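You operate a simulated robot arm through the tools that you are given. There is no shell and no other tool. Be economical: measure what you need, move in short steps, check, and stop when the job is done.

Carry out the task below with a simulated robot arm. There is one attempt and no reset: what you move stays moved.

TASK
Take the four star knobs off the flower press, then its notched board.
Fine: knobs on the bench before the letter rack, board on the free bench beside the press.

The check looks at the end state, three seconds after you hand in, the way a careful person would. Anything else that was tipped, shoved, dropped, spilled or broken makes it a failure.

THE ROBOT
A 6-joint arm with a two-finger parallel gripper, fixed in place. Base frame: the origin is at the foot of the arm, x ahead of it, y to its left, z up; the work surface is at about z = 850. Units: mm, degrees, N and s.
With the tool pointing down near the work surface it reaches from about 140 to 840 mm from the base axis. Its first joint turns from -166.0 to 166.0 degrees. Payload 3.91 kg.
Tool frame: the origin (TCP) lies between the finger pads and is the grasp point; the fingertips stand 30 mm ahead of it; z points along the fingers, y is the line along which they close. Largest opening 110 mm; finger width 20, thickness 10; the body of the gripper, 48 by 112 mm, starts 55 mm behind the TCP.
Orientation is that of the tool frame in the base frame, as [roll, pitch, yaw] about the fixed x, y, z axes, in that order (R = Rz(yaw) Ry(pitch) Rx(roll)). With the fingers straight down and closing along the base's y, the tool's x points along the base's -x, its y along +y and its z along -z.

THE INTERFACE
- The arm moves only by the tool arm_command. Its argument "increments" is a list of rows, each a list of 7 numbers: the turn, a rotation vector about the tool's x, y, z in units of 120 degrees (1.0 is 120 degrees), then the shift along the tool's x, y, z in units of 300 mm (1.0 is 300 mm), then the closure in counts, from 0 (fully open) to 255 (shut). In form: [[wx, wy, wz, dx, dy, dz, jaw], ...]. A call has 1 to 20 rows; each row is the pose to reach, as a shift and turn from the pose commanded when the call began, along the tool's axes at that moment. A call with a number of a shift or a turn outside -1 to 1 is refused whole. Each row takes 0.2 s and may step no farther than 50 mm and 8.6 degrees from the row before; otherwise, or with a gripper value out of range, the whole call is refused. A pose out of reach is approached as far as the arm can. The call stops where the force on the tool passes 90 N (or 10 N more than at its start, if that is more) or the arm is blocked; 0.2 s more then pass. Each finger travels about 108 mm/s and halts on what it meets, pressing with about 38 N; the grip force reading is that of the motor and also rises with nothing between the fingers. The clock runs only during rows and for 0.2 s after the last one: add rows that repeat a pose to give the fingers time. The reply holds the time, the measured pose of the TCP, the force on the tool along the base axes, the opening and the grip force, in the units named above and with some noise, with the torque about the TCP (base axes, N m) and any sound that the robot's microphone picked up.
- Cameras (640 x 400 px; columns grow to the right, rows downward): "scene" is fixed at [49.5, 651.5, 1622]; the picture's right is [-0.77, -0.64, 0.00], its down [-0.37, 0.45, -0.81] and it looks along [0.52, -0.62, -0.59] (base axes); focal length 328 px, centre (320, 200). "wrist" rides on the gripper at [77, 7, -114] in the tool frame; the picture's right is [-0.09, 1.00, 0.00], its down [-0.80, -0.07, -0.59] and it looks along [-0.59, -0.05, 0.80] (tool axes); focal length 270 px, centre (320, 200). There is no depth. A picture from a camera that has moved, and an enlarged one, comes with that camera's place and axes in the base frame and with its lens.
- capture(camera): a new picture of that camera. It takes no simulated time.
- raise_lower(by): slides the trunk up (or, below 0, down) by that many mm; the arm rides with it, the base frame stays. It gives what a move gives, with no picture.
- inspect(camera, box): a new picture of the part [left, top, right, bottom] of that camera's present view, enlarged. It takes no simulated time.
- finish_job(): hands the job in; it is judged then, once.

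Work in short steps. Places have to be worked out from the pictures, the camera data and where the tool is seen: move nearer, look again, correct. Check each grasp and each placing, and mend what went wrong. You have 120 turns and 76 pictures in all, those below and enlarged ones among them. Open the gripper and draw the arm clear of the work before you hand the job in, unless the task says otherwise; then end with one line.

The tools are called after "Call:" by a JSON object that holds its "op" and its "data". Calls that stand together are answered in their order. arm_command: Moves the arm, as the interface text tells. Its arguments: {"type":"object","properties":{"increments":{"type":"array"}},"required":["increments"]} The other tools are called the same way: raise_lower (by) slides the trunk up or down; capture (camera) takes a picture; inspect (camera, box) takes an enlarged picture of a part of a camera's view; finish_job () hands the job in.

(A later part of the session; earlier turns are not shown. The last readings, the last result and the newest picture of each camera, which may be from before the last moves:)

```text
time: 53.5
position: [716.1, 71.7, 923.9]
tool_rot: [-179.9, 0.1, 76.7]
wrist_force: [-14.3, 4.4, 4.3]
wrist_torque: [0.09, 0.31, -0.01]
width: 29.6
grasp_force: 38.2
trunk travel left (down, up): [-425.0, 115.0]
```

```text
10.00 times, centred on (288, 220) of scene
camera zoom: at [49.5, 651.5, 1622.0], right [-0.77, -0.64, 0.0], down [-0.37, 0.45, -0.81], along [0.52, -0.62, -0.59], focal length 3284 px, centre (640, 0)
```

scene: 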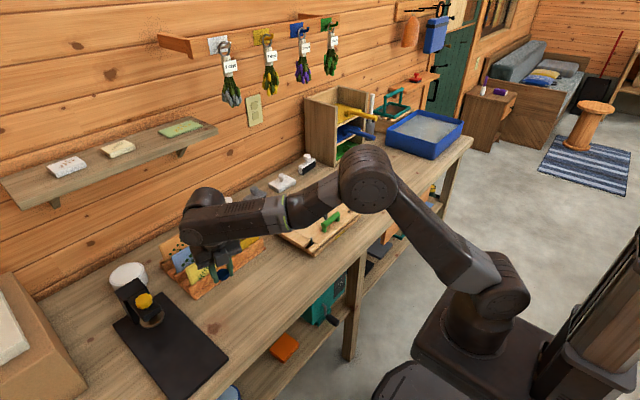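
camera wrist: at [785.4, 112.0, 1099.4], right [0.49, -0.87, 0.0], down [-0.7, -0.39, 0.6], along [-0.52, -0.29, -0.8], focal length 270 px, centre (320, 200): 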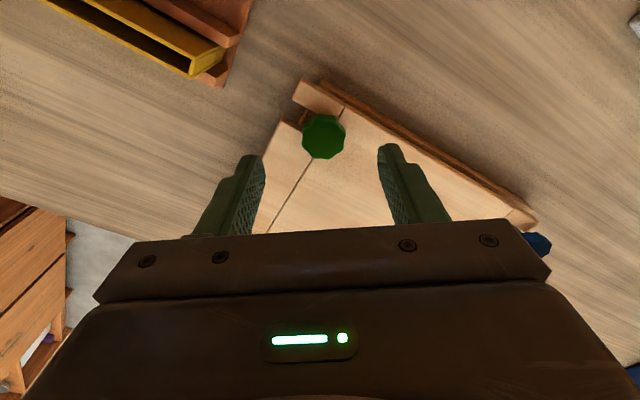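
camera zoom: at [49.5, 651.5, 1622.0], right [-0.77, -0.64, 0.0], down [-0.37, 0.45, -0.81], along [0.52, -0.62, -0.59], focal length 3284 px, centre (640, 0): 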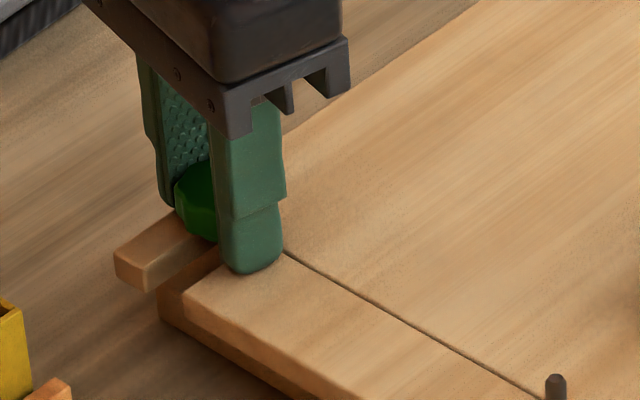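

Free-turning, low torque. Continue 117° + 117° with a small recentre, then +42°.

Call:
{"op": "arm_command", "data": {"increments": [[0, 0, -0.07, 0, -0.006, 0, 230], [0, 0, -0.14, 0, -0.006, 0, 230], [0, 0, -0.21, 0, -0.006, -0.001, 230], [0, 0, -0.28, 0, -0.006, -0.001, 230], [0, 0, -0.35, 0, -0.006, -0.002, 230], [0, 0, -0.42, 0, -0.006, -0.002, 230], [0, 0, -0.49, 0, -0.006, -0.003, 230], [0, 0, -0.56, 0, -0.006, -0.003, 230], [0, 0, -0.63, 0, -0.006, -0.004, 230], [0, 0, -0.7, 0, -0.006, -0.004, 230], [0, 0, -0.77, 0, -0.006, -0.005, 230], [0, 0, -0.84, 0, -0.006, -0.005, 230], [0, 0, -0.91, 0, -0.006, -0.005, 230], [0, 0, -0.98, 0, -0.006, -0.005, 230]]}}

Call:
{"op": "arm_command", "data": {"increments": [[0, 0, -0.07, 0, 0, 0, 230], [0, 0, -0.14, 0, 0, 0, 230], [0, 0, -0.21, 0, 0, -0.001, 230], [0, 0, -0.28, 0, 0, -0.001, 230], [0, 0, -0.35, 0, 0, -0.002, 230], [0, 0, -0.42, 0, 0, -0.002, 230], [0, 0, -0.49, 0, 0, -0.003, 230], [0, 0, -0.56, 0, 0, -0.003, 230], [0, 0, -0.63, 0, 0, -0.004, 230], [0, 0, -0.7, 0, 0, -0.004, 230], [0, 0, -0.77, 0, 0, -0.005, 230], [0, 0, -0.84, 0, 0, -0.005, 230], [0, 0, -0.91, 0, 0, -0.005, 230], [0, 0, -0.98, 0, 0, -0.005, 230]]}}

Call:
{"op": "arm_command", "data": {"increments": [[0, 0, -0.07, 0, 0, 0, 230], [0, 0, -0.14, 0, 0, 0, 230], [0, 0, -0.21, 0, 0, -0.001, 230], [0, 0, -0.28, 0, 0, -0.001, 230], [0, 0, -0.35, 0, 0, -0.002, 230], [0, 0, -0.35, 0, 0, -0.002, 230]]}}

Call:
{"op": "inspect", "data": {"camera": "scene", "box": [256, 200, 320, 240]}}

```text
time: 56.5
position: [715.3, 71.0, 925.8]
tool_rot: [-180.0, 0.0, -165.7]
wrist_force: [-6.3, -11.3, 0.4]
wrist_torque: [-0.14, -0.2, -0.03]
width: 28.4
grasp_force: 38.3
trunk travel left (down, up): [-425.0, 115.0]
```

```text
time: 59.5
position: [714.9, 70.7, 927.5]
tool_rot: [180.0, 0.0, -48.1]
wrist_force: [-1.8, -10.5, -0.1]
wrist_torque: [-0.92, -0.55, -0.01]
width: 28.4
grasp_force: 38.1
trunk travel left (down, up): [-425.0, 115.0]
```

```text
time: 61.0
position: [714.6, 69.7, 927.3]
tool_rot: [180.0, 0.0, -6.0]
wrist_force: [-3.7, -11.3, 2.3]
wrist_torque: [-0.23, -0.35, -0.01]
width: 28.6
grasp_force: 38.3
trunk travel left (down, up): [-425.0, 115.0]
```

```text
10.00 times, centred on (288, 220) of scene
camera zoom: at [49.5, 651.5, 1622.0], right [-0.77, -0.64, 0.0], down [-0.37, 0.45, -0.81], along [0.52, -0.62, -0.59], focal length 3284 px, centre (640, 0)
```

zoom: 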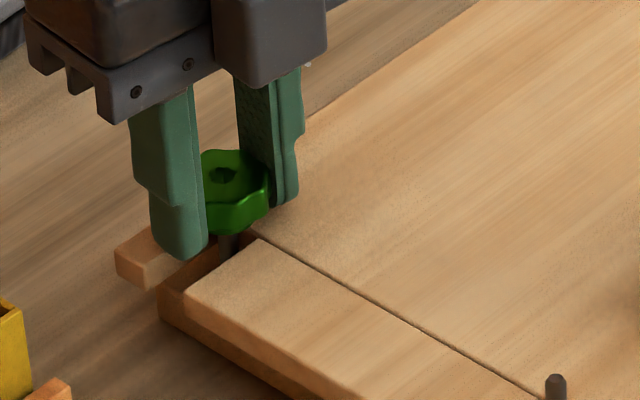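

Turned ~318°. Test with a gentle 6 mm lift.

Call:
{"op": "arm_command", "data": {"increments": [[0, 0, 0, 0, 0, -0.01, 230], [0, 0, 0, 0, 0, -0.02, 230], [0, 0, 0, 0, 0, -0.02, 230]]}}

```text
time: 61.8
position: [714.3, 71.0, 930.6]
tool_rot: [179.9, 0.6, -6.2]
wrist_force: [-12.2, -14.1, -21.3]
wrist_torque: [-0.23, -0.42, 0.03]
width: 28.6
grasp_force: 38.5
trunk travel left (down, up): [-425.0, 115.0]
```

Still on the thread. Regrip: open, back 118°, close, and turn 118° again.

Call:
{"op": "arm_command", "data": {"increments": [[0, 0, 0, 0, 0, 0.01, 150], [0, 0, 0, 0, 0, 0.01, 140], [0, 0, 0.07, 0, 0, 0.01, 140], [0, 0, 0.14, 0, 0, 0.01, 140], [0, 0, 0.21, 0, 0, 0.01, 140], [0, 0, 0.28, 0, 0, 0.01, 140], [0, 0, 0.35, 0, 0, 0.01, 140], [0, 0, 0.42, 0, 0, 0.01, 140], [0, 0, 0.49, 0, 0, 0.01, 140], [0, 0, 0.56, 0, 0, 0.01, 140], [0, 0, 0.63, 0, 0, 0.01, 140], [0, 0, 0.7, 0, 0, 0.01, 140], [0, 0, 0.77, 0, 0, 0.01, 140], [0, 0, 0.84, 0, 0, 0.01, 140], [0, 0, 0.91, 0, 0, 0.01, 140], [0, 0, 0.98, 0, 0, 0.01, 140], [0, 0, 0.98, 0, 0, 0.01, 230], [0, 0, 0.98, 0, 0, 0.01, 230]]}}

Call:
{"op": "arm_command", "data": {"increments": [[0, 0, -0.07, 0, 0, 0, 230], [0, 0, -0.14, 0, 0, 0, 230], [0, 0, -0.21, 0, 0, -0.001, 230], [0, 0, -0.28, 0, 0, -0.001, 230], [0, 0, -0.35, 0, 0, -0.002, 230], [0, 0, -0.42, 0, 0, -0.002, 230], [0, 0, -0.49, 0, 0, -0.003, 230], [0, 0, -0.56, 0, 0, -0.003, 230], [0, 0, -0.63, 0, 0, -0.004, 230], [0, 0, -0.7, 0, 0, -0.004, 230], [0, 0, -0.77, 0, 0, -0.005, 230], [0, 0, -0.84, 0, 0, -0.005, 230], [0, 0, -0.91, 0, 0, -0.005, 230], [0, 0, -0.98, 0, 0, -0.005, 230]]}}

Call:
{"op": "arm_command", "data": {"increments": [[0, 0, 0, 0, 0, -0.01, 230], [0, 0, 0, 0, 0, -0.02, 230], [0, 0, 0, 0, 0, -0.02, 230]]}}

```text
time: 65.5
position: [715.7, 71.5, 928.5]
tool_rot: [180.0, -0.1, -123.8]
wrist_force: [5.4, -2.2, -0.1]
wrist_torque: [-0.08, -0.14, 0.03]
width: 30.6
grasp_force: 38.1
trunk travel left (down, up): [-425.0, 115.0]
```

```text
time: 68.5
position: [715.1, 71.8, 932.2]
tool_rot: [179.9, 0.0, -6.1]
wrist_force: [-9.4, -3.4, 0.5]
wrist_torque: [-0.08, 0.23, -0.04]
width: 30.2
grasp_force: 37.9
trunk travel left (down, up): [-425.0, 115.0]
```

```text
time: 69.3
position: [714.6, 70.6, 935.8]
tool_rot: [180.0, 0.1, -6.1]
wrist_force: [-10.3, -2.9, -4.5]
wrist_torque: [-0.08, 0.25, -0.02]
width: 30.2
grasp_force: 38.2
trunk travel left (down, up): [-425.0, 115.0]
```

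Only −4.5 N now; looks free. Keep lifting 24 mm and look.

Call:
{"op": "arm_command", "data": {"increments": [[0, 0, 0, 0, 0, -0.03, 230], [0, 0, 0, 0, 0, -0.06, 230], [0, 0, 0, 0, 0, -0.09, 230], [0, 0, 0, 0, 0, -0.09, 230]]}}

Call:
{"op": "inspect", "data": {"camera": "scene", "box": [256, 200, 320, 240]}}

```text
time: 70.3
position: [716.0, 71.3, 964.3]
tool_rot: [179.9, 0.0, -6.3]
wrist_force: [0.0, -0.1, -0.2]
wrist_torque: [0.0, 0.03, 0.0]
width: 30.1
grasp_force: 37.3
trunk travel left (down, up): [-425.0, 115.0]
```

```text
10.00 times, centred on (288, 220) of scene
camera zoom: at [49.5, 651.5, 1622.0], right [-0.77, -0.64, 0.0], down [-0.37, 0.45, -0.81], along [0.52, -0.62, -0.59], focal length 3284 px, centre (640, 0)
```

zoom: 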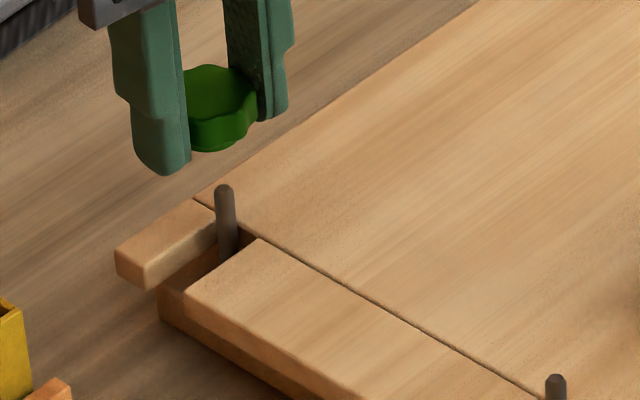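

C is off. Carry to (590,290) and lower to near bench.

Call:
{"op": "arm_command", "data": {"increments": [[0, 0, 0, -0.07, -0.097, -0.03, 230], [0, 0, 0, -0.142, -0.194, -0.03, 230], [0, 0, 0, -0.213, -0.291, -0.03, 230], [0, 0, 0, -0.283, -0.389, -0.03, 230], [0, 0, 0, -0.354, -0.486, -0.03, 230], [0, 0, 0, -0.425, -0.583, -0.03, 230], [0, 0, 0, -0.496, -0.68, -0.03, 230], [0, 0, 0, -0.496, -0.68, 0.08, 230], [0, 0, 0, -0.496, -0.68, 0.2, 230], [0, 0, 0, -0.496, -0.68, 0.263, 230], [0, 0, 0, -0.496, -0.68, 0.272, 230], [0, 0, 0, -0.496, -0.68, 0.272, 230]]}}

Call:
{"op": "arm_command", "data": {"increments": [[0, 0, 0, 0, 0, 0.005, 230], [0, 0, 0, 0, 0, 0.01, 230], [0, 0, 0, 0, 0, 0.01, 230]]}}

```text
time: 73.0
position: [590.9, 289.9, 883.9]
tool_rot: [-180.0, 0.1, -6.3]
wrist_force: [0.4, 0.8, 0.5]
wrist_torque: [-0.01, 0.0, -0.01]
width: 30.1
grasp_force: 38.0
trunk travel left (down, up): [-425.0, 115.0]
```

```text
time: 73.8
position: [588.8, 289.7, 881.0]
tool_rot: [179.9, 0.1, -6.1]
wrist_force: [-0.3, 0.0, -0.3]
wrist_torque: [-0.02, 0.02, -0.01]
width: 30.3
grasp_force: 38.1
trunk travel left (down, up): [-425.0, 115.0]
```

Lower a bit more, release with a modest opening, and rise.

Call:
{"op": "arm_command", "data": {"increments": [[0, 0, 0, 0, 0, 0.005, 230], [0, 0, 0, 0, 0, 0.009, 230], [0, 0, 0, 0, 0, 0.004, 230], [0, 0, 0, 0, 0, 0.004, 140], [0, 0, 0, 0, 0, 0.004, 140], [0, 0, 0, 0, 0, -0.1, 140], [0, 0, 0, 0, 0, -0.25, 140], [0, 0, 0, 0, 0, -0.36, 140]]}}

Call:
{"op": "capture", "data": {"camera": "wrist"}}

```text
time: 75.5
position: [590.0, 290.0, 987.7]
tool_rot: [179.9, 0.1, -6.1]
wrist_force: [-0.5, -0.3, 0.2]
wrist_torque: [-0.01, 0.0, -0.01]
width: 49.4
grasp_force: 0.0
trunk travel left (down, up): [-425.0, 115.0]
```

```text
40 pictures are left
camera wrist: at [664.8, 274.3, 1102.3], right [-0.2, -0.98, 0.0], down [-0.79, 0.16, 0.6], along [-0.58, 0.11, -0.8], focal length 270 px, centre (320, 200)
```

wrist: 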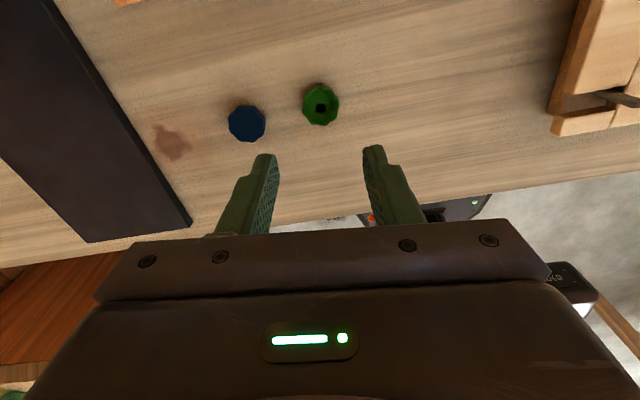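

Both placed. Now travel to A (far right, ≈(715,−169)) while unwinding clockwise in three calls.

Call:
{"op": "arm_command", "data": {"increments": [[0, 0, 0.064, 0.0206, 0.0529, 0, 140], [0, 0, 0.129, 0.0411, 0.1057, 0, 140], [0, 0, 0.193, 0.0617, 0.1586, 0, 140], [0, 0, 0.257, 0.0823, 0.2114, 0, 140], [0, 0, 0.321, 0.1029, 0.2643, 0, 140], [0, 0, 0.386, 0.1234, 0.3171, 0, 140], [0, 0, 0.45, 0.144, 0.37, 0, 140], [0, 0, 0.514, 0.1646, 0.4229, 0, 140], [0, 0, 0.579, 0.1851, 0.4757, 0, 140], [0, 0, 0.643, 0.2057, 0.5286, 0, 140], [0, 0, 0.707, 0.2263, 0.5814, 0, 140], [0, 0, 0.771, 0.2469, 0.6343, 0, 140], [0, 0, 0.836, 0.2674, 0.6871, 0, 140], [0, 0, 0.9, 0.288, 0.74, 0, 140]]}}

Call:
{"op": "arm_command", "data": {"increments": [[0, 0, 0.064, 0.0437, -0.0359, 0, 140], [0, 0, 0.129, 0.0874, -0.0717, 0, 140], [0, 0, 0.193, 0.1311, -0.1076, 0, 140], [0, 0, 0.257, 0.1749, -0.1434, 0, 140], [0, 0, 0.321, 0.2186, -0.1793, 0, 140], [0, 0, 0.386, 0.2623, -0.2151, 0, 140], [0, 0, 0.45, 0.306, -0.251, 0, 140], [0, 0, 0.514, 0.3497, -0.2869, 0, 140], [0, 0, 0.579, 0.3934, -0.3227, 0, 140], [0, 0, 0.643, 0.4371, -0.3586, 0, 140], [0, 0, 0.707, 0.4809, -0.3944, 0, 140], [0, 0, 0.771, 0.5246, -0.4303, 0, 140], [0, 0, 0.836, 0.5683, -0.4661, 0, 140], [0, 0, 0.9, 0.612, -0.502, 0, 140]]}}

Call:
{"op": "arm_command", "data": {"increments": [[0, 0, 0.064, 0, 0, 0, 140], [0, 0, 0.129, 0, 0, 0, 140], [0, 0, 0.193, 0, 0, 0, 140], [0, 0, 0.257, 0, 0, 0, 140], [0, 0, 0.321, 0, 0, 0, 140], [0, 0, 0.386, 0, 0, 0, 140], [0, 0, 0.45, 0, 0, 0, 140], [0, 0, 0.514, 0, 0, 0, 140], [0, 0, 0.579, 0, 0, 0, 140], [0, 0, 0.643, 0, 0, 0, 140], [0, 0, 0.707, 0, 0, 0, 140], [0, 0, 0.771, 0, 0, 0, 140], [0, 0, 0.836, 0, 0, 0, 140], [0, 0, 0.9, 0, 0, 0, 140]]}}

Call:
{"op": "capture", "data": {"camera": "wrist"}}

```text
time: 78.5
position: [653.0, 61.8, 986.5]
tool_rot: [179.9, -0.1, -114.3]
wrist_force: [0.5, -0.4, -0.7]
wrist_torque: [0.02, 0.0, -0.02]
width: 49.7
grasp_force: 0.0
trunk travel left (down, up): [-425.0, 115.0]
```

```text
time: 81.5
position: [712.8, -169.3, 989.9]
tool_rot: [-179.9, 0.0, 137.7]
wrist_force: [-0.7, 0.0, 0.3]
wrist_torque: [-0.03, 0.01, -0.01]
width: 49.6
grasp_force: 0.0
trunk travel left (down, up): [-425.0, 115.0]
```

```text
time: 84.5
position: [713.5, -168.7, 990.0]
tool_rot: [180.0, 0.0, 29.7]
wrist_force: [0.2, -0.5, 0.5]
wrist_torque: [0.0, -0.03, -0.01]
width: 49.6
grasp_force: 0.0
trunk travel left (down, up): [-425.0, 115.0]
```

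```text
39 pictures are left
camera wrist: at [783.5, -137.7, 1103.6], right [0.42, -0.91, 0.0], down [-0.73, -0.33, 0.6], along [-0.54, -0.25, -0.8], focal length 270 px, centre (320, 200)
```

wrist: 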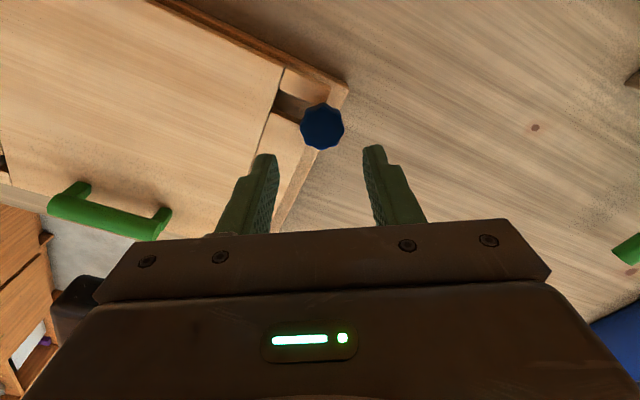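

A is centred within a few mm. Descend, grip, and turn ccw.

Call:
{"op": "arm_command", "data": {"increments": [[0, 0, 0, -0.005, 0.004, 0.08, 140], [0, 0, 0, -0.005, 0.004, 0.17, 140], [0, 0, 0, -0.005, 0.004, 0.22, 140], [0, 0, 0, -0.005, 0.004, 0.22, 230], [0, 0, 0, -0.005, 0.004, 0.22, 230], [0, 0, -0.07, -0.005, 0.004, 0.22, 230], [0, 0, -0.14, -0.005, 0.004, 0.22, 230], [0, 0, -0.21, -0.005, 0.004, 0.219, 230], [0, 0, -0.28, -0.005, 0.004, 0.219, 230], [0, 0, -0.35, -0.005, 0.004, 0.218, 230], [0, 0, -0.42, -0.005, 0.004, 0.218, 230], [0, 0, -0.49, -0.005, 0.004, 0.217, 230], [0, 0, -0.56, -0.005, 0.004, 0.217, 230], [0, 0, -0.63, -0.005, 0.004, 0.216, 230], [0, 0, -0.7, -0.005, 0.004, 0.216, 230], [0, 0, -0.77, -0.005, 0.004, 0.215, 230], [0, 0, -0.84, -0.005, 0.004, 0.215, 230], [0, 0, -0.91, -0.005, 0.004, 0.215, 230], [0, 0, -0.98, -0.005, 0.004, 0.215, 230]]}}

Call:
{"op": "inspect", "data": {"camera": "scene", "box": [290, 170, 354, 210]}}

```text
time: 88.5
position: [714.8, -167.8, 922.9]
tool_rot: [-179.8, -0.2, 147.5]
wrist_force: [13.1, 8.8, 3.6]
wrist_torque: [0.18, -0.49, -0.06]
width: 28.5
grasp_force: 37.8
trunk travel left (down, up): [-425.0, 115.0]
```

```text
10.00 times, centred on (322, 190) of scene
camera zoom: at [49.5, 651.5, 1622.0], right [-0.77, -0.64, 0.0], down [-0.37, 0.45, -0.81], along [0.52, -0.62, -0.59], focal length 3284 px, centre (300, 300)
```

zoom: 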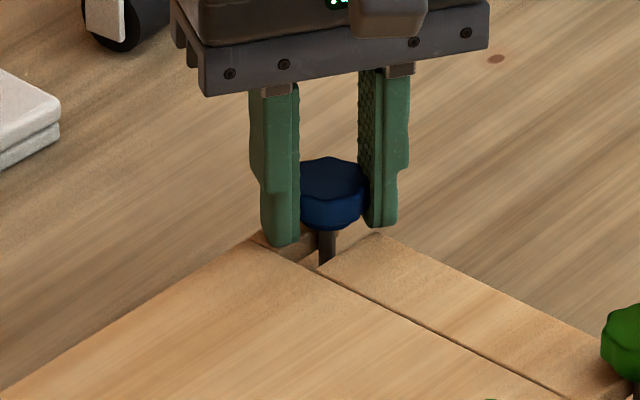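

Good grip. Continue 118°+64°, then regrip and 118° more, then a test lift.

Call:
{"op": "arm_command", "data": {"increments": [[0, 0, -0.07, -0.002, 0.005, 0, 230], [0, 0, -0.14, -0.002, 0.005, 0, 230], [0, 0, -0.21, -0.002, 0.005, -0.001, 230], [0, 0, -0.28, -0.002, 0.005, -0.001, 230], [0, 0, -0.35, -0.002, 0.005, -0.002, 230], [0, 0, -0.42, -0.002, 0.005, -0.002, 230], [0, 0, -0.49, -0.002, 0.005, -0.003, 230], [0, 0, -0.56, -0.002, 0.005, -0.003, 230], [0, 0, -0.63, -0.002, 0.005, -0.004, 230], [0, 0, -0.7, -0.002, 0.005, -0.004, 230], [0, 0, -0.77, -0.002, 0.005, -0.005, 230], [0, 0, -0.84, -0.002, 0.005, -0.005, 230], [0, 0, -0.91, -0.002, 0.005, -0.005, 230], [0, 0, -0.98, -0.002, 0.005, -0.005, 230]]}}

Call:
{"op": "arm_command", "data": {"increments": [[0, 0, -0.07, 0, 0, 0, 230], [0, 0, -0.14, 0, 0, 0, 230], [0, 0, -0.21, 0, 0, -0.001, 230], [0, 0, -0.28, 0, 0, -0.001, 230], [0, 0, -0.35, 0, 0, -0.002, 230], [0, 0, -0.42, 0, 0, -0.002, 230], [0, 0, -0.49, 0, 0, -0.003, 230], [0, 0, -0.53, 0, 0, -0.003, 230]]}}

Call:
{"op": "arm_command", "data": {"increments": [[0, 0, 0, 0, 0, 0, 150], [0, 0, 0, 0, 0, 0, 140], [0, 0, 0.07, 0, 0, 0, 140], [0, 0, 0.14, 0, 0, 0, 140], [0, 0, 0.21, 0, 0, 0, 140], [0, 0, 0.28, 0, 0, 0, 140], [0, 0, 0.35, 0, 0, 0, 140], [0, 0, 0.42, 0, 0, 0, 140], [0, 0, 0.49, 0, 0, 0, 140], [0, 0, 0.56, 0, 0, 0, 140], [0, 0, 0.63, 0, 0, 0, 140], [0, 0, 0.7, 0, 0, 0, 140], [0, 0, 0.77, 0, 0, 0, 140], [0, 0, 0.84, 0, 0, 0, 140], [0, 0, 0.91, 0, 0, 0, 140], [0, 0, 0.98, 0, 0, 0, 140], [0, 0, 0.98, 0, 0, 0, 230], [0, 0, 0.98, 0, 0, 0, 230]]}}

Call:
{"op": "arm_command", "data": {"increments": [[0, 0, -0.07, 0, 0, 0, 230], [0, 0, -0.14, 0, 0, 0, 230], [0, 0, -0.21, 0, 0, -0.001, 230], [0, 0, -0.28, 0, 0, -0.001, 230], [0, 0, -0.35, 0, 0, -0.002, 230], [0, 0, -0.42, 0, 0, -0.002, 230], [0, 0, -0.49, 0, 0, -0.003, 230], [0, 0, -0.56, 0, 0, -0.003, 230], [0, 0, -0.63, 0, 0, -0.004, 230], [0, 0, -0.7, 0, 0, -0.004, 230], [0, 0, -0.77, 0, 0, -0.005, 230], [0, 0, -0.84, 0, 0, -0.005, 230], [0, 0, -0.91, 0, 0, -0.005, 230], [0, 0, -0.98, 0, 0, -0.005, 230]]}}

Call:
{"op": "arm_command", "data": {"increments": [[0, 0, 0, 0, 0, -0.01, 230], [0, 0, 0, 0, 0, -0.02, 230], [0, 0, 0, 0, 0, -0.02, 230]]}}

```text
time: 91.5
position: [715.0, -170.7, 922.8]
tool_rot: [-180.0, -0.1, -94.8]
wrist_force: [6.1, -16.8, -0.9]
wrist_torque: [-0.4, -0.15, -0.02]
width: 28.5
grasp_force: 38.0
trunk travel left (down, up): [-425.0, 115.0]
```

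```text
time: 93.3
position: [716.2, -170.5, 924.8]
tool_rot: [179.9, 0.0, -31.2]
wrist_force: [23.6, -18.7, 2.5]
wrist_torque: [-0.42, -0.59, 0.0]
width: 28.4
grasp_force: 38.0
trunk travel left (down, up): [-425.0, 115.0]
```

```text
time: 97.2
position: [714.2, -170.0, 927.5]
tool_rot: [-179.9, -0.1, -149.0]
wrist_force: [6.6, -5.5, 0.7]
wrist_torque: [-0.13, -0.17, 0.02]
width: 30.3
grasp_force: 37.8
trunk travel left (down, up): [-425.0, 115.0]
```

```text
time: 100.2
position: [714.6, -169.5, 927.1]
tool_rot: [179.9, 0.1, -31.3]
wrist_force: [2.2, -3.4, -0.6]
wrist_torque: [-0.05, -0.04, -0.02]
width: 30.1
grasp_force: 37.8
trunk travel left (down, up): [-425.0, 115.0]
```

```text
time: 101.0
position: [714.6, -168.8, 933.4]
tool_rot: [179.9, 0.1, -31.4]
wrist_force: [0.6, 0.5, -0.3]
wrist_torque: [0.01, -0.02, 0.01]
width: 30.4
grasp_force: 38.4
trunk travel left (down, up): [-425.0, 115.0]
```

A is free. Lift and carry it to (590,225).

Call:
{"op": "arm_command", "data": {"increments": [[0, 0, 0, 0, 0, -0.08, 230], [0, 0, 0, 0, 0, -0.17, 230], [0, 0, 0, -0.087, -0.0755, -0.17, 230], [0, 0, 0, -0.173, -0.151, -0.17, 230], [0, 0, 0, -0.26, -0.2265, -0.17, 230], [0, 0, 0, -0.346, -0.302, -0.17, 230], [0, 0, 0, -0.4325, -0.3775, -0.17, 230], [0, 0, 0, -0.519, -0.453, -0.17, 230]]}}

Call:
{"op": "arm_command", "data": {"increments": [[0, 0, 0, -0.087, -0.0755, 0, 230], [0, 0, 0, -0.173, -0.151, 0, 230], [0, 0, 0, -0.26, -0.2265, 0, 230], [0, 0, 0, -0.346, -0.302, 0, 230], [0, 0, 0, -0.4325, -0.3775, 0, 230], [0, 0, 0, -0.519, -0.453, 0, 230], [0, 0, 0, -0.519, -0.453, 0, 230]]}}

Call:
{"op": "capture", "data": {"camera": "wrist"}}

```text
time: 102.8
position: [652.6, 31.4, 983.0]
tool_rot: [180.0, 0.0, -31.4]
wrist_force: [0.3, 0.5, 0.0]
wrist_torque: [0.0, -0.01, -0.01]
width: 30.3
grasp_force: 37.5
trunk travel left (down, up): [-425.0, 115.0]
```

```text
time: 104.3
position: [590.7, 226.5, 984.5]
tool_rot: [179.9, 0.0, -31.3]
wrist_force: [0.2, 0.6, -0.7]
wrist_torque: [-0.01, -0.01, -0.02]
width: 30.3
grasp_force: 37.9
trunk travel left (down, up): [-425.0, 115.0]
```

```text
37 pictures are left
camera wrist: at [652.8, 180.7, 1099.3], right [-0.59, -0.8, 0.0], down [-0.65, 0.48, 0.59], along [-0.48, 0.35, -0.8], focal length 270 px, centre (320, 200)
```

wrist: 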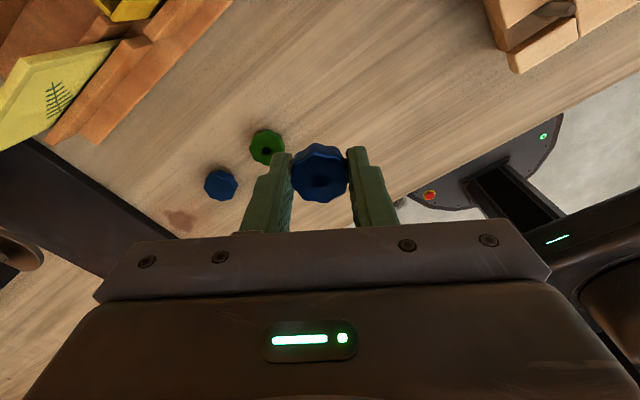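

Clear spot. Lower onto the bench and release.

Call:
{"op": "arm_command", "data": {"increments": [[0, 0, 0, 0, 0, 0.12, 230], [0, 0, 0, 0, 0, 0.24, 230], [0, 0, 0, 0, 0, 0.325, 230], [0, 0, 0, 0, 0, 0.335, 230], [0, 0, 0, 0, 0, 0.343, 230], [0, 0, 0, 0, 0, 0.343, 230]]}}

Call:
{"op": "arm_command", "data": {"increments": [[0, 0, 0, 0, 0, 0.005, 230], [0, 0, 0, 0, 0, 0.01, 230], [0, 0, 0, 0, 0, 0.01, 230]]}}

```text
time: 105.8
position: [588.9, 223.7, 881.4]
tool_rot: [179.8, -0.1, -31.3]
wrist_force: [-0.7, -0.5, -0.5]
wrist_torque: [-0.02, 0.03, 0.03]
width: 30.5
grasp_force: 38.0
trunk travel left (down, up): [-425.0, 115.0]
```

```text
time: 106.5
position: [589.2, 224.0, 880.2]
tool_rot: [180.0, -0.1, -31.4]
wrist_force: [-2.7, 0.9, 15.2]
wrist_torque: [0.07, 0.22, 0.03]
width: 30.2
grasp_force: 37.8
trunk travel left (down, up): [-425.0, 115.0]
```

Contact. Release, rise, and travel to B (≈(565,−169)) unwinding clockwise.

Call:
{"op": "arm_command", "data": {"increments": [[0, 0, 0, 0, 0, -0.006, 230], [0, 0, 0, 0, 0, -0.006, 140], [0, 0, 0, 0, 0, -0.006, 140], [0, 0, 0, 0, 0, -0.1, 140], [0, 0, 0, 0, 0, -0.24, 140], [0, 0, 0, 0, 0, -0.36, 140]]}}

Call:
{"op": "arm_command", "data": {"increments": [[0, 0, 0.066, 0.0235, 0.0448, 0, 140], [0, 0, 0.132, 0.0471, 0.0895, 0, 140], [0, 0, 0.198, 0.0706, 0.1343, 0, 140], [0, 0, 0.265, 0.0942, 0.1791, 0, 140], [0, 0, 0.331, 0.1177, 0.2238, 0, 140], [0, 0, 0.397, 0.1412, 0.2686, 0, 140], [0, 0, 0.463, 0.1648, 0.3134, 0, 140], [0, 0, 0.529, 0.1883, 0.3582, 0, 140], [0, 0, 0.595, 0.2118, 0.4029, 0, 140], [0, 0, 0.662, 0.2354, 0.4477, 0, 140], [0, 0, 0.728, 0.2589, 0.4925, 0, 140], [0, 0, 0.794, 0.2825, 0.5372, 0, 140], [0, 0, 0.86, 0.306, 0.582, 0, 140]]}}

Call:
{"op": "arm_command", "data": {"increments": [[0, 0, 0.066, 0.0382, -0.0332, 0, 140], [0, 0, 0.132, 0.0765, -0.0663, 0, 140], [0, 0, 0.198, 0.1147, -0.0995, 0, 140], [0, 0, 0.265, 0.1529, -0.1326, 0, 140], [0, 0, 0.331, 0.1912, -0.1658, 0, 140], [0, 0, 0.397, 0.2294, -0.1989, 0, 140], [0, 0, 0.463, 0.2676, -0.2321, 0, 140], [0, 0, 0.529, 0.3058, -0.2652, 0, 140], [0, 0, 0.595, 0.3441, -0.2984, 0, 140], [0, 0, 0.662, 0.3823, -0.3315, 0, 140], [0, 0, 0.728, 0.4205, -0.3647, 0, 140], [0, 0, 0.794, 0.4588, -0.3978, 0, 140], [0, 0, 0.86, 0.497, -0.431, 0, 140]]}}

Call:
{"op": "arm_command", "data": {"increments": [[0, 0, 0.066, 0, 0, 0, 140], [0, 0, 0.132, 0, 0, 0, 140], [0, 0, 0.198, 0, 0, 0, 140], [0, 0, 0.265, 0, 0, 0, 140], [0, 0, 0.331, 0, 0, 0, 140], [0, 0, 0.397, 0, 0, 0, 140], [0, 0, 0.463, 0, 0, 0, 140], [0, 0, 0.529, 0, 0, 0, 140], [0, 0, 0.595, 0, 0, 0, 140], [0, 0, 0.662, 0, 0, 0, 140], [0, 0, 0.728, 0, 0, 0, 140], [0, 0, 0.794, 0, 0, 0, 140], [0, 0, 0.86, 0, 0, 0, 140]]}}

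Call:
{"op": "capture", "data": {"camera": "wrist"}}

Call:
{"op": "capture", "data": {"camera": "scene"}}

```text
time: 108.0
position: [586.5, 225.4, 988.6]
tool_rot: [179.9, 0.0, -31.4]
wrist_force: [-0.6, 0.6, -0.8]
wrist_torque: [0.01, 0.0, -0.01]
width: 49.5
grasp_force: 0.0
trunk travel left (down, up): [-425.0, 115.0]
```

```text
time: 110.8
position: [578.5, 27.8, 984.2]
tool_rot: [-180.0, -0.1, -134.7]
wrist_force: [-0.3, -0.4, 0.6]
wrist_torque: [-0.04, 0.02, -0.01]
width: 49.8
grasp_force: 0.1
trunk travel left (down, up): [-425.0, 115.0]
```

```text
time: 113.5
position: [562.1, -168.4, 986.3]
tool_rot: [-179.9, 0.0, 122.1]
wrist_force: [-0.8, -0.7, -0.7]
wrist_torque: [-0.01, 0.05, -0.01]
width: 49.6
grasp_force: 0.0
trunk travel left (down, up): [-425.0, 115.0]
```

```text
time: 116.3
position: [565.5, -168.3, 986.8]
tool_rot: [180.0, 0.1, 18.8]
wrist_force: [0.4, 0.9, 0.0]
wrist_torque: [-0.01, 0.0, -0.01]
width: 49.6
grasp_force: 0.2
trunk travel left (down, up): [-425.0, 115.0]
```

```text
36 pictures are left
camera wrist: at [640.0, -151.6, 1102.1], right [0.24, -0.97, 0.0], down [-0.78, -0.19, 0.6], along [-0.58, -0.14, -0.8], focal length 270 px, centre (320, 200)
```

wrist: 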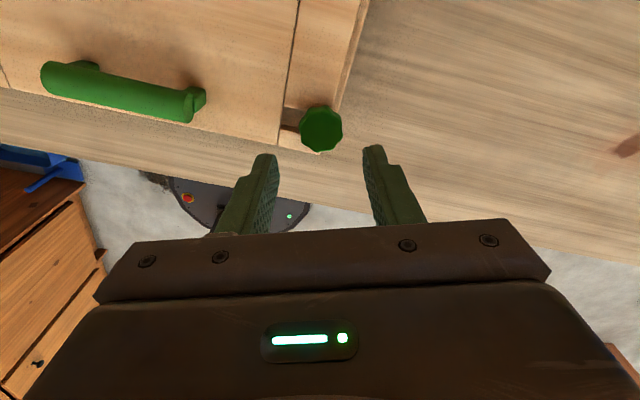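

```text
35 pictures are left
```

scene: 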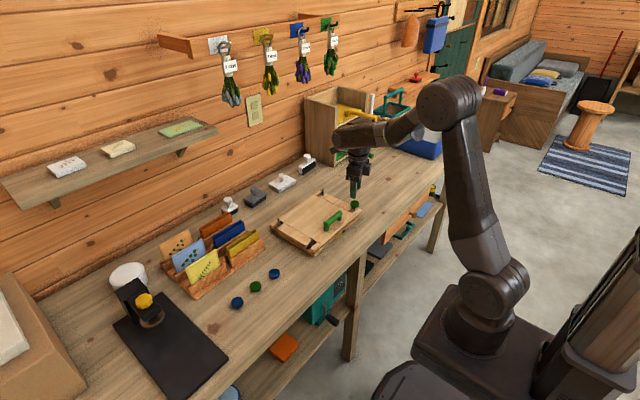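

B centred. Descend, grip, turn.

Call:
{"op": "arm_command", "data": {"increments": [[0, 0, 0, -0.005, 0.003, 0.08, 140], [0, 0, 0, -0.005, 0.003, 0.17, 140], [0, 0, 0, -0.005, 0.003, 0.213, 140], [0, 0, 0, -0.005, 0.003, 0.213, 230], [0, 0, 0, -0.005, 0.003, 0.213, 230], [0, 0, -0.07, -0.005, 0.003, 0.213, 230], [0, 0, -0.14, -0.005, 0.003, 0.213, 230], [0, 0, -0.21, -0.005, 0.003, 0.212, 230], [0, 0, -0.28, -0.005, 0.003, 0.212, 230], [0, 0, -0.35, -0.005, 0.003, 0.211, 230], [0, 0, -0.42, -0.005, 0.003, 0.211, 230], [0, 0, -0.49, -0.005, 0.003, 0.21, 230], [0, 0, -0.56, -0.005, 0.003, 0.21, 230], [0, 0, -0.63, -0.005, 0.003, 0.209, 230], [0, 0, -0.7, -0.005, 0.003, 0.209, 230], [0, 0, -0.77, -0.005, 0.003, 0.208, 230], [0, 0, -0.84, -0.005, 0.003, 0.208, 230], [0, 0, -0.91, -0.005, 0.003, 0.208, 230], [0, 0, -0.98, -0.005, 0.003, 0.208, 230]]}}

```text
time: 120.3
position: [566.9, -171.9, 924.7]
tool_rot: [179.9, 0.1, 136.9]
wrist_force: [29.9, -7.4, 5.9]
wrist_torque: [-0.25, -0.82, -0.05]
width: 28.3
grasp_force: 38.4
trunk travel left (down, up): [-425.0, 115.0]
```

Gripping. Recentre (+3,−1) and continue, with regrip and test lift.

Call:
{"op": "arm_command", "data": {"increments": [[0, 0, -0.07, -0.009, 0.004, 0, 230], [0, 0, -0.14, -0.009, 0.004, 0, 230], [0, 0, -0.21, -0.009, 0.004, -0.001, 230], [0, 0, -0.28, -0.009, 0.004, -0.001, 230], [0, 0, -0.35, -0.009, 0.004, -0.002, 230], [0, 0, -0.42, -0.009, 0.004, -0.002, 230], [0, 0, -0.49, -0.009, 0.004, -0.003, 230], [0, 0, -0.56, -0.009, 0.004, -0.003, 230], [0, 0, -0.63, -0.009, 0.004, -0.004, 230], [0, 0, -0.7, -0.009, 0.004, -0.004, 230], [0, 0, -0.77, -0.009, 0.004, -0.005, 230], [0, 0, -0.84, -0.009, 0.004, -0.005, 230], [0, 0, -0.91, -0.009, 0.004, -0.005, 230], [0, 0, -0.98, -0.009, 0.004, -0.005, 230]]}}

Call:
{"op": "arm_command", "data": {"increments": [[0, 0, -0.07, 0, 0, 0, 230], [0, 0, -0.14, 0, 0, 0, 230], [0, 0, -0.21, 0, 0, -0.001, 230], [0, 0, -0.28, 0, 0, -0.001, 230], [0, 0, -0.35, 0, 0, -0.002, 230], [0, 0, -0.42, 0, 0, -0.002, 230], [0, 0, -0.49, 0, 0, -0.003, 230], [0, 0, -0.53, 0, 0, -0.003, 230]]}}

Call:
{"op": "arm_command", "data": {"increments": [[0, 0, 0, 0, 0, 0, 150], [0, 0, 0, 0, 0, 0, 140], [0, 0, 0.07, 0, 0, 0, 140], [0, 0, 0.14, 0, 0, 0, 140], [0, 0, 0.21, 0, 0, 0, 140], [0, 0, 0.28, 0, 0, 0, 140], [0, 0, 0.35, 0, 0, 0, 140], [0, 0, 0.42, 0, 0, 0, 140], [0, 0, 0.49, 0, 0, 0, 140], [0, 0, 0.56, 0, 0, 0, 140], [0, 0, 0.63, 0, 0, 0, 140], [0, 0, 0.7, 0, 0, 0, 140], [0, 0, 0.77, 0, 0, 0, 140], [0, 0, 0.84, 0, 0, 0, 140], [0, 0, 0.91, 0, 0, 0, 140], [0, 0, 0.98, 0, 0, 0, 140], [0, 0, 0.98, 0, 0, 0, 230], [0, 0, 0.98, 0, 0, 0, 230]]}}

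Call:
{"op": "arm_command", "data": {"increments": [[0, 0, -0.07, 0, 0, 0, 230], [0, 0, -0.14, 0, 0, 0, 230], [0, 0, -0.21, 0, 0, -0.001, 230], [0, 0, -0.28, 0, 0, -0.001, 230], [0, 0, -0.35, 0, 0, -0.002, 230], [0, 0, -0.42, 0, 0, -0.002, 230], [0, 0, -0.49, 0, 0, -0.003, 230], [0, 0, -0.56, 0, 0, -0.003, 230], [0, 0, -0.63, 0, 0, -0.004, 230], [0, 0, -0.7, 0, 0, -0.004, 230], [0, 0, -0.77, 0, 0, -0.005, 230], [0, 0, -0.84, 0, 0, -0.005, 230], [0, 0, -0.91, 0, 0, -0.005, 230], [0, 0, -0.98, 0, 0, -0.005, 230]]}}

Call:
{"op": "arm_command", "data": {"increments": [[0, 0, 0, 0, 0, -0.01, 230], [0, 0, 0, 0, 0, -0.02, 230], [0, 0, 0, 0, 0, -0.02, 230]]}}

```text
time: 123.3
position: [567.0, -169.5, 925.4]
tool_rot: [179.8, -0.1, -105.7]
wrist_force: [6.0, 27.7, 1.4]
wrist_torque: [0.27, -0.1, -0.01]
width: 28.4
grasp_force: 38.3
trunk travel left (down, up): [-425.0, 115.0]
```

```text
time: 125.2
position: [565.3, -169.4, 928.0]
tool_rot: [179.8, 0.0, -42.0]
wrist_force: [-14.6, 24.3, -1.3]
wrist_torque: [0.59, 0.38, 0.0]
width: 28.6
grasp_force: 37.9
trunk travel left (down, up): [-425.0, 115.0]
```

```text
time: 128.9
position: [565.3, -169.7, 926.5]
tool_rot: [180.0, -0.2, -159.9]
wrist_force: [-5.3, 15.1, -0.2]
wrist_torque: [0.38, 0.13, -0.04]
width: 30.2
grasp_force: 37.4
trunk travel left (down, up): [-425.0, 115.0]
```

```text
time: 131.9
position: [567.2, -170.8, 929.4]
tool_rot: [179.8, 0.0, -42.1]
wrist_force: [-0.5, 7.3, 0.6]
wrist_torque: [0.1, 0.01, 0.01]
width: 30.4
grasp_force: 38.0
trunk travel left (down, up): [-425.0, 115.0]
```

```text
time: 132.8
position: [567.3, -170.3, 933.1]
tool_rot: [179.9, -0.1, -42.2]
wrist_force: [-3.0, 7.0, -2.2]
wrist_torque: [0.11, 0.08, -0.02]
width: 29.9
grasp_force: 38.2
trunk travel left (down, up): [-425.0, 115.0]
```

Free. Lift and carry to (525,270) in front of the others.

Call:
{"op": "arm_command", "data": {"increments": [[0, 0, 0, 0, 0, -0.08, 230], [0, 0, 0, 0, 0, -0.18, 230], [0, 0, 0, -0.091, -0.0827, -0.18, 230], [0, 0, 0, -0.182, -0.1653, -0.18, 230], [0, 0, 0, -0.2725, -0.248, -0.18, 230], [0, 0, 0, -0.363, -0.331, -0.18, 230], [0, 0, 0, -0.454, -0.413, -0.18, 230], [0, 0, 0, -0.545, -0.496, -0.18, 230]]}}

Call:
{"op": "arm_command", "data": {"increments": [[0, 0, 0, -0.091, -0.0827, 0, 230], [0, 0, 0, -0.182, -0.1653, 0, 230], [0, 0, 0, -0.2725, -0.248, 0, 230], [0, 0, 0, -0.363, -0.331, 0, 230], [0, 0, 0, -0.454, -0.413, 0, 230], [0, 0, 0, -0.545, -0.496, 0, 230], [0, 0, 0, -0.545, -0.496, 0, 230]]}}

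Call:
{"op": "capture", "data": {"camera": "wrist"}}

Call:
{"op": "inspect", "data": {"camera": "scene", "box": [240, 160, 400, 260]}}

```text
time: 134.6
position: [544.2, 45.9, 989.8]
tool_rot: [179.9, 0.0, -42.2]
wrist_force: [-0.3, 0.5, 0.4]
wrist_torque: [0.0, -0.01, 0.02]
width: 30.3
grasp_force: 37.5
trunk travel left (down, up): [-425.0, 115.0]
```

```text
time: 136.2
position: [523.5, 270.8, 988.7]
tool_rot: [179.9, 0.1, -42.2]
wrist_force: [-0.3, 0.5, 0.4]
wrist_torque: [-0.02, -0.03, 0.01]
width: 30.1
grasp_force: 38.1
trunk travel left (down, up): [-425.0, 115.0]
```

```text
34 pictures are left
camera wrist: at [576.0, 213.3, 1102.8], right [-0.73, -0.68, 0.0], down [-0.54, 0.59, 0.59], along [-0.4, 0.44, -0.8], focal length 270 px, centre (320, 200)
```

wrist: 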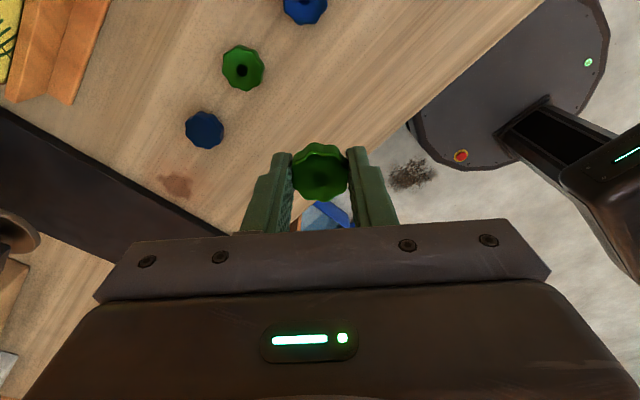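

```text
4.00 times, centred on (320, 210) of scene
camera zoom: at [49.5, 651.5, 1622.0], right [-0.77, -0.64, 0.0], down [-0.37, 0.45, -0.81], along [0.52, -0.62, -0.59], focal length 1314 px, centre (320, 160)
```

zoom: 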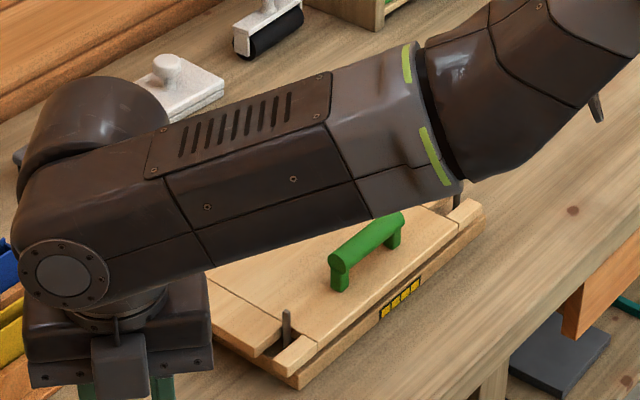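

Shift 12 mm inward from the bench edge, lower, and release.

Call:
{"op": "arm_command", "data": {"increments": [[0, 0, 0, 0.03, -0.027, 0.12, 230], [0, 0, 0, 0.03, -0.027, 0.24, 230], [0, 0, 0, 0.03, -0.027, 0.34, 230], [0, 0, 0, 0.03, -0.027, 0.352, 230], [0, 0, 0, 0.03, -0.027, 0.357, 230], [0, 0, 0, 0.03, -0.027, 0.357, 230]]}}

Call:
{"op": "arm_command", "data": {"increments": [[0, 0, 0, 0, 0, 0.005, 230], [0, 0, 0, 0, 0, 0.01, 230], [0, 0, 0, 0, 0, 0.01, 230]]}}

```text
time: 137.6
position: [534.3, 266.9, 881.5]
tool_rot: [180.0, 0.0, -42.2]
wrist_force: [0.1, 0.5, -0.4]
wrist_torque: [0.0, -0.01, -0.02]
width: 30.1
grasp_force: 37.9
trunk travel left (down, up): [-425.0, 115.0]
```

```text
time: 138.3
position: [535.1, 268.8, 880.5]
tool_rot: [179.9, 0.1, -42.2]
wrist_force: [-0.1, -4.1, 16.8]
wrist_torque: [-0.24, 0.26, -0.03]
width: 30.0
grasp_force: 38.1
trunk travel left (down, up): [-425.0, 115.0]
```

Release and rise, then look at the press to plan the board.

Call:
{"op": "arm_command", "data": {"increments": [[0, 0, 0, 0, 0, -0.006, 230], [0, 0, 0, 0, 0, -0.006, 140], [0, 0, 0, 0, 0, -0.006, 140], [0, 0, 0, 0, 0, -0.1, 140], [0, 0, 0, 0, 0, -0.24, 140], [0, 0, 0, 0, 0, -0.36, 140]]}}

Call:
{"op": "capture", "data": {"camera": "wrist"}}

```text
time: 139.8
position: [534.9, 269.1, 987.1]
tool_rot: [179.8, 0.0, -42.3]
wrist_force: [-0.6, 0.1, -0.3]
wrist_torque: [0.05, -0.02, -0.01]
width: 49.7
grasp_force: 0.1
trunk travel left (down, up): [-425.0, 115.0]
```

```text
32 pictures are left
camera wrist: at [587.5, 210.4, 1102.1], right [-0.73, -0.68, 0.0], down [-0.54, 0.59, 0.59], along [-0.4, 0.44, -0.8], focal length 270 px, centre (320, 200)
```

wrist: 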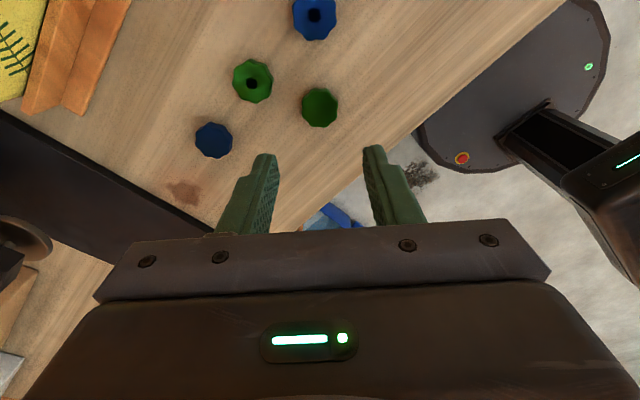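

All four knobs rest before the rack. Now move above the handle (≈(564,−32)) with fingers closing along x.

Call:
{"op": "arm_command", "data": {"increments": [[0, 0, 0.05, 0.0934, 0.0846, 0, 100], [0, 0, 0.1, 0.1868, 0.1693, 0, 100], [0, 0, 0.15, 0.28, 0.254, 0, 100], [0, 0, 0.2, 0.3735, 0.3385, 0, 100], [0, 0, 0.25, 0.467, 0.423, 0, 100], [0, 0, 0.3, 0.56, 0.508, 0, 100], [0, 0, 0.35, 0.6536, 0.5924, 0, 100], [0, 0, 0.398, 0.747, 0.677, 0, 100], [0, 0, 0.398, 0.747, 0.677, 0, 100]]}}

Call:
{"op": "capture", "data": {"camera": "wrist"}}

Call:
{"op": "inspect", "data": {"camera": "scene", "box": [264, 180, 376, 250]}}

```text
time: 141.8
position: [567.9, -33.7, 987.6]
tool_rot: [179.9, 0.0, -90.0]
wrist_force: [0.6, -0.2, 0.5]
wrist_torque: [0.04, 0.01, -0.02]
width: 66.9
grasp_force: 0.0
trunk travel left (down, up): [-425.0, 115.0]
```

```text
31 pictures are left
camera wrist: at [560.6, -111.7, 1102.7], right [-1.0, 0.09, 0.0], down [0.07, 0.8, 0.59], along [0.05, 0.59, -0.81], focal length 270 px, centre (320, 200)
```

wrist: 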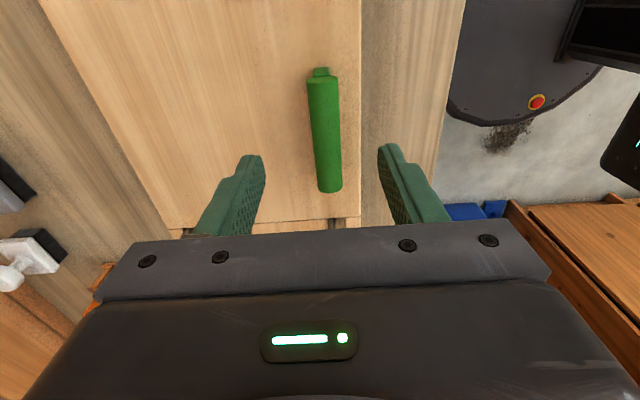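

```text
5.71 times, centred on (320, 215) of scene
camera zoom: at [49.5, 651.5, 1622.0], right [-0.77, -0.64, 0.0], down [-0.37, 0.45, -0.81], along [0.52, -0.62, -0.59], focal length 1876 px, centre (320, 114)
```

zoom: 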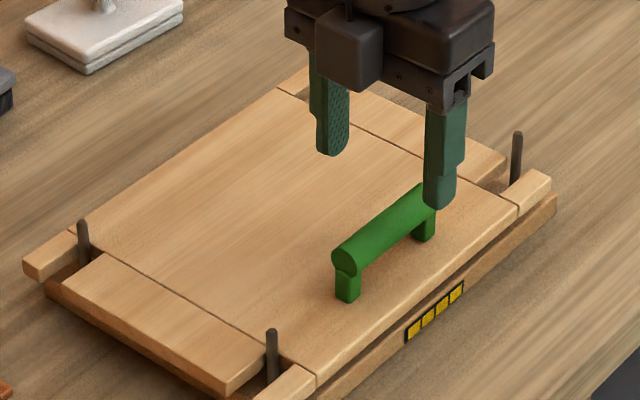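

Handle bar runs along y from −75 to 11 at x≈563. Shift −4 mm in x and descend until tips are just above the board, then close.

Call:
{"op": "arm_command", "data": {"increments": [[0, 0, 0, 0, 0.013, 0.08, 110], [0, 0, 0, 0, 0.013, 0.16, 130], [0, 0, 0, 0, 0.013, 0.205, 130], [0, 0, 0, 0, 0.013, 0.22, 130], [0, 0, 0, 0, 0.013, 0.22, 130]]}}

Call:
{"op": "inspect", "data": {"camera": "scene", "box": [304, 190, 368, 230]}}

Call:
{"op": "capture", "data": {"camera": "wrist"}}

```text
time: 142.9
position: [562.8, -32.1, 921.5]
tool_rot: [-179.8, -0.1, -90.0]
wrist_force: [-2.1, -1.7, 22.1]
wrist_torque: [-0.06, -0.76, -0.09]
width: 53.3
grasp_force: 0.0
trunk travel left (down, up): [-425.0, 115.0]
```

```text
10.00 times, centred on (336, 210) of scene
camera zoom: at [49.5, 651.5, 1622.0], right [-0.77, -0.64, 0.0], down [-0.37, 0.45, -0.81], along [0.52, -0.62, -0.59], focal length 3284 px, centre (160, 100)
```

zoom: 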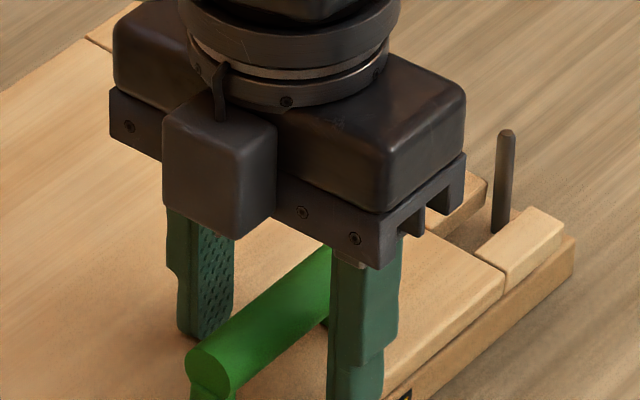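

```text
28 pictures are left
camera wrist: at [555.1, -110.2, 1037.4], right [-1.0, 0.09, 0.0], down [0.07, 0.8, 0.59], along [0.05, 0.59, -0.81], focal length 270 px, centre (320, 200)
```

wrist: 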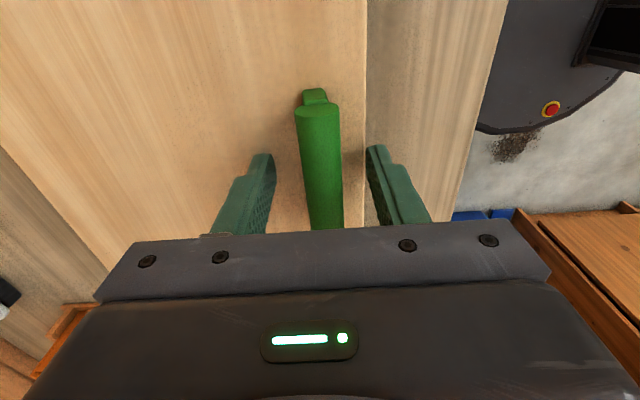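

Finger tip touches the board (22 N). Raise 3.5 mm and close on the bar.

Call:
{"op": "arm_command", "data": {"increments": [[0, 0, 0, 0, 0, -0.012, 130], [0, 0, 0, 0, 0, -0.012, 190], [0, 0, 0, 0, 0, -0.012, 245], [0, 0, 0, 0, 0, -0.012, 245], [0, 0, 0, 0, 0, -0.012, 245]]}}

```text
time: 144.2
position: [563.2, -32.3, 923.4]
tool_rot: [179.8, 0.0, -89.9]
wrist_force: [-1.0, 0.5, 0.3]
wrist_torque: [0.05, 0.24, 0.0]
width: 19.4
grasp_force: 38.8
trunk travel left (down, up): [-425.0, 115.0]
```

Bar gripped (19 mm, no residual force). Lift 15 mm slowly and look.

Call:
{"op": "arm_command", "data": {"increments": [[0, 0, 0, 0, 0, -0.01, 250], [0, 0, 0, 0, 0, -0.025, 250], [0, 0, 0, 0, 0, -0.04, 250], [0, 0, 0, 0, 0, -0.05, 250], [0, 0, 0, 0, 0, -0.05, 250]]}}

Call:
{"op": "inspect", "data": {"camera": "scene", "box": [248, 175, 376, 255]}}

```text
time: 145.3
position: [562.3, -32.6, 938.3]
tool_rot: [179.8, -0.1, -90.0]
wrist_force: [-0.6, 0.7, -3.9]
wrist_torque: [0.0, 0.26, 0.02]
width: 19.3
grasp_force: 37.8
trunk travel left (down, up): [-425.0, 115.0]
```

```text
5.00 times, centred on (312, 215) of scene
camera zoom: at [49.5, 651.5, 1622.0], right [-0.77, -0.64, 0.0], down [-0.37, 0.45, -0.81], along [0.52, -0.62, -0.59], focal length 1642 px, centre (360, 125)
```

zoom: 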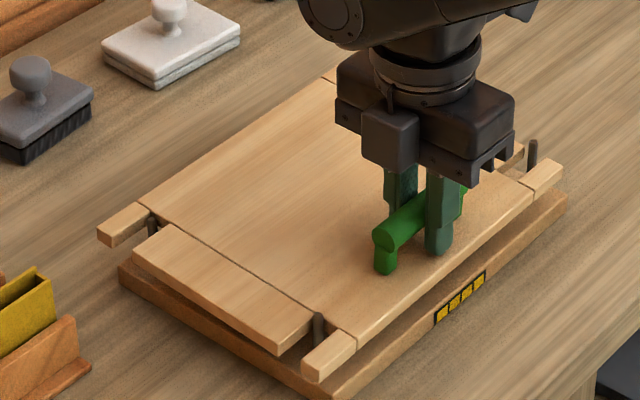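

The board rises level, about 4 N. Continue up 60 mm.

Call:
{"op": "arm_command", "data": {"increments": [[0, 0, 0, 0, 0, -0.05, 250], [0, 0, 0, 0, 0, -0.1, 250], [0, 0, 0, 0, 0, -0.15, 250], [0, 0, 0, 0, 0, -0.2, 250], [0, 0, 0, 0, 0, -0.2, 250]]}}

Call:
{"op": "inspect", "data": {"camera": "scene", "box": [240, 150, 416, 260]}}

```text
time: 146.6
position: [562.8, -31.9, 999.4]
tool_rot: [179.9, 0.0, -90.1]
wrist_force: [-0.7, 0.5, -3.4]
wrist_torque: [0.01, 0.22, 0.01]
width: 19.3
grasp_force: 37.8
trunk travel left (down, up): [-425.0, 115.0]
```

```text
3.64 times, centred on (328, 205) of scene
camera zoom: at [49.5, 651.5, 1622.0], right [-0.77, -0.64, 0.0], down [-0.37, 0.45, -0.81], along [0.52, -0.62, -0.59], focal length 1194 px, centre (291, 182)
```

zoom: 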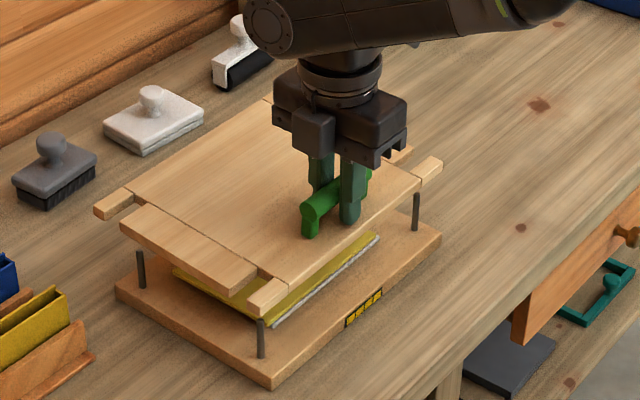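

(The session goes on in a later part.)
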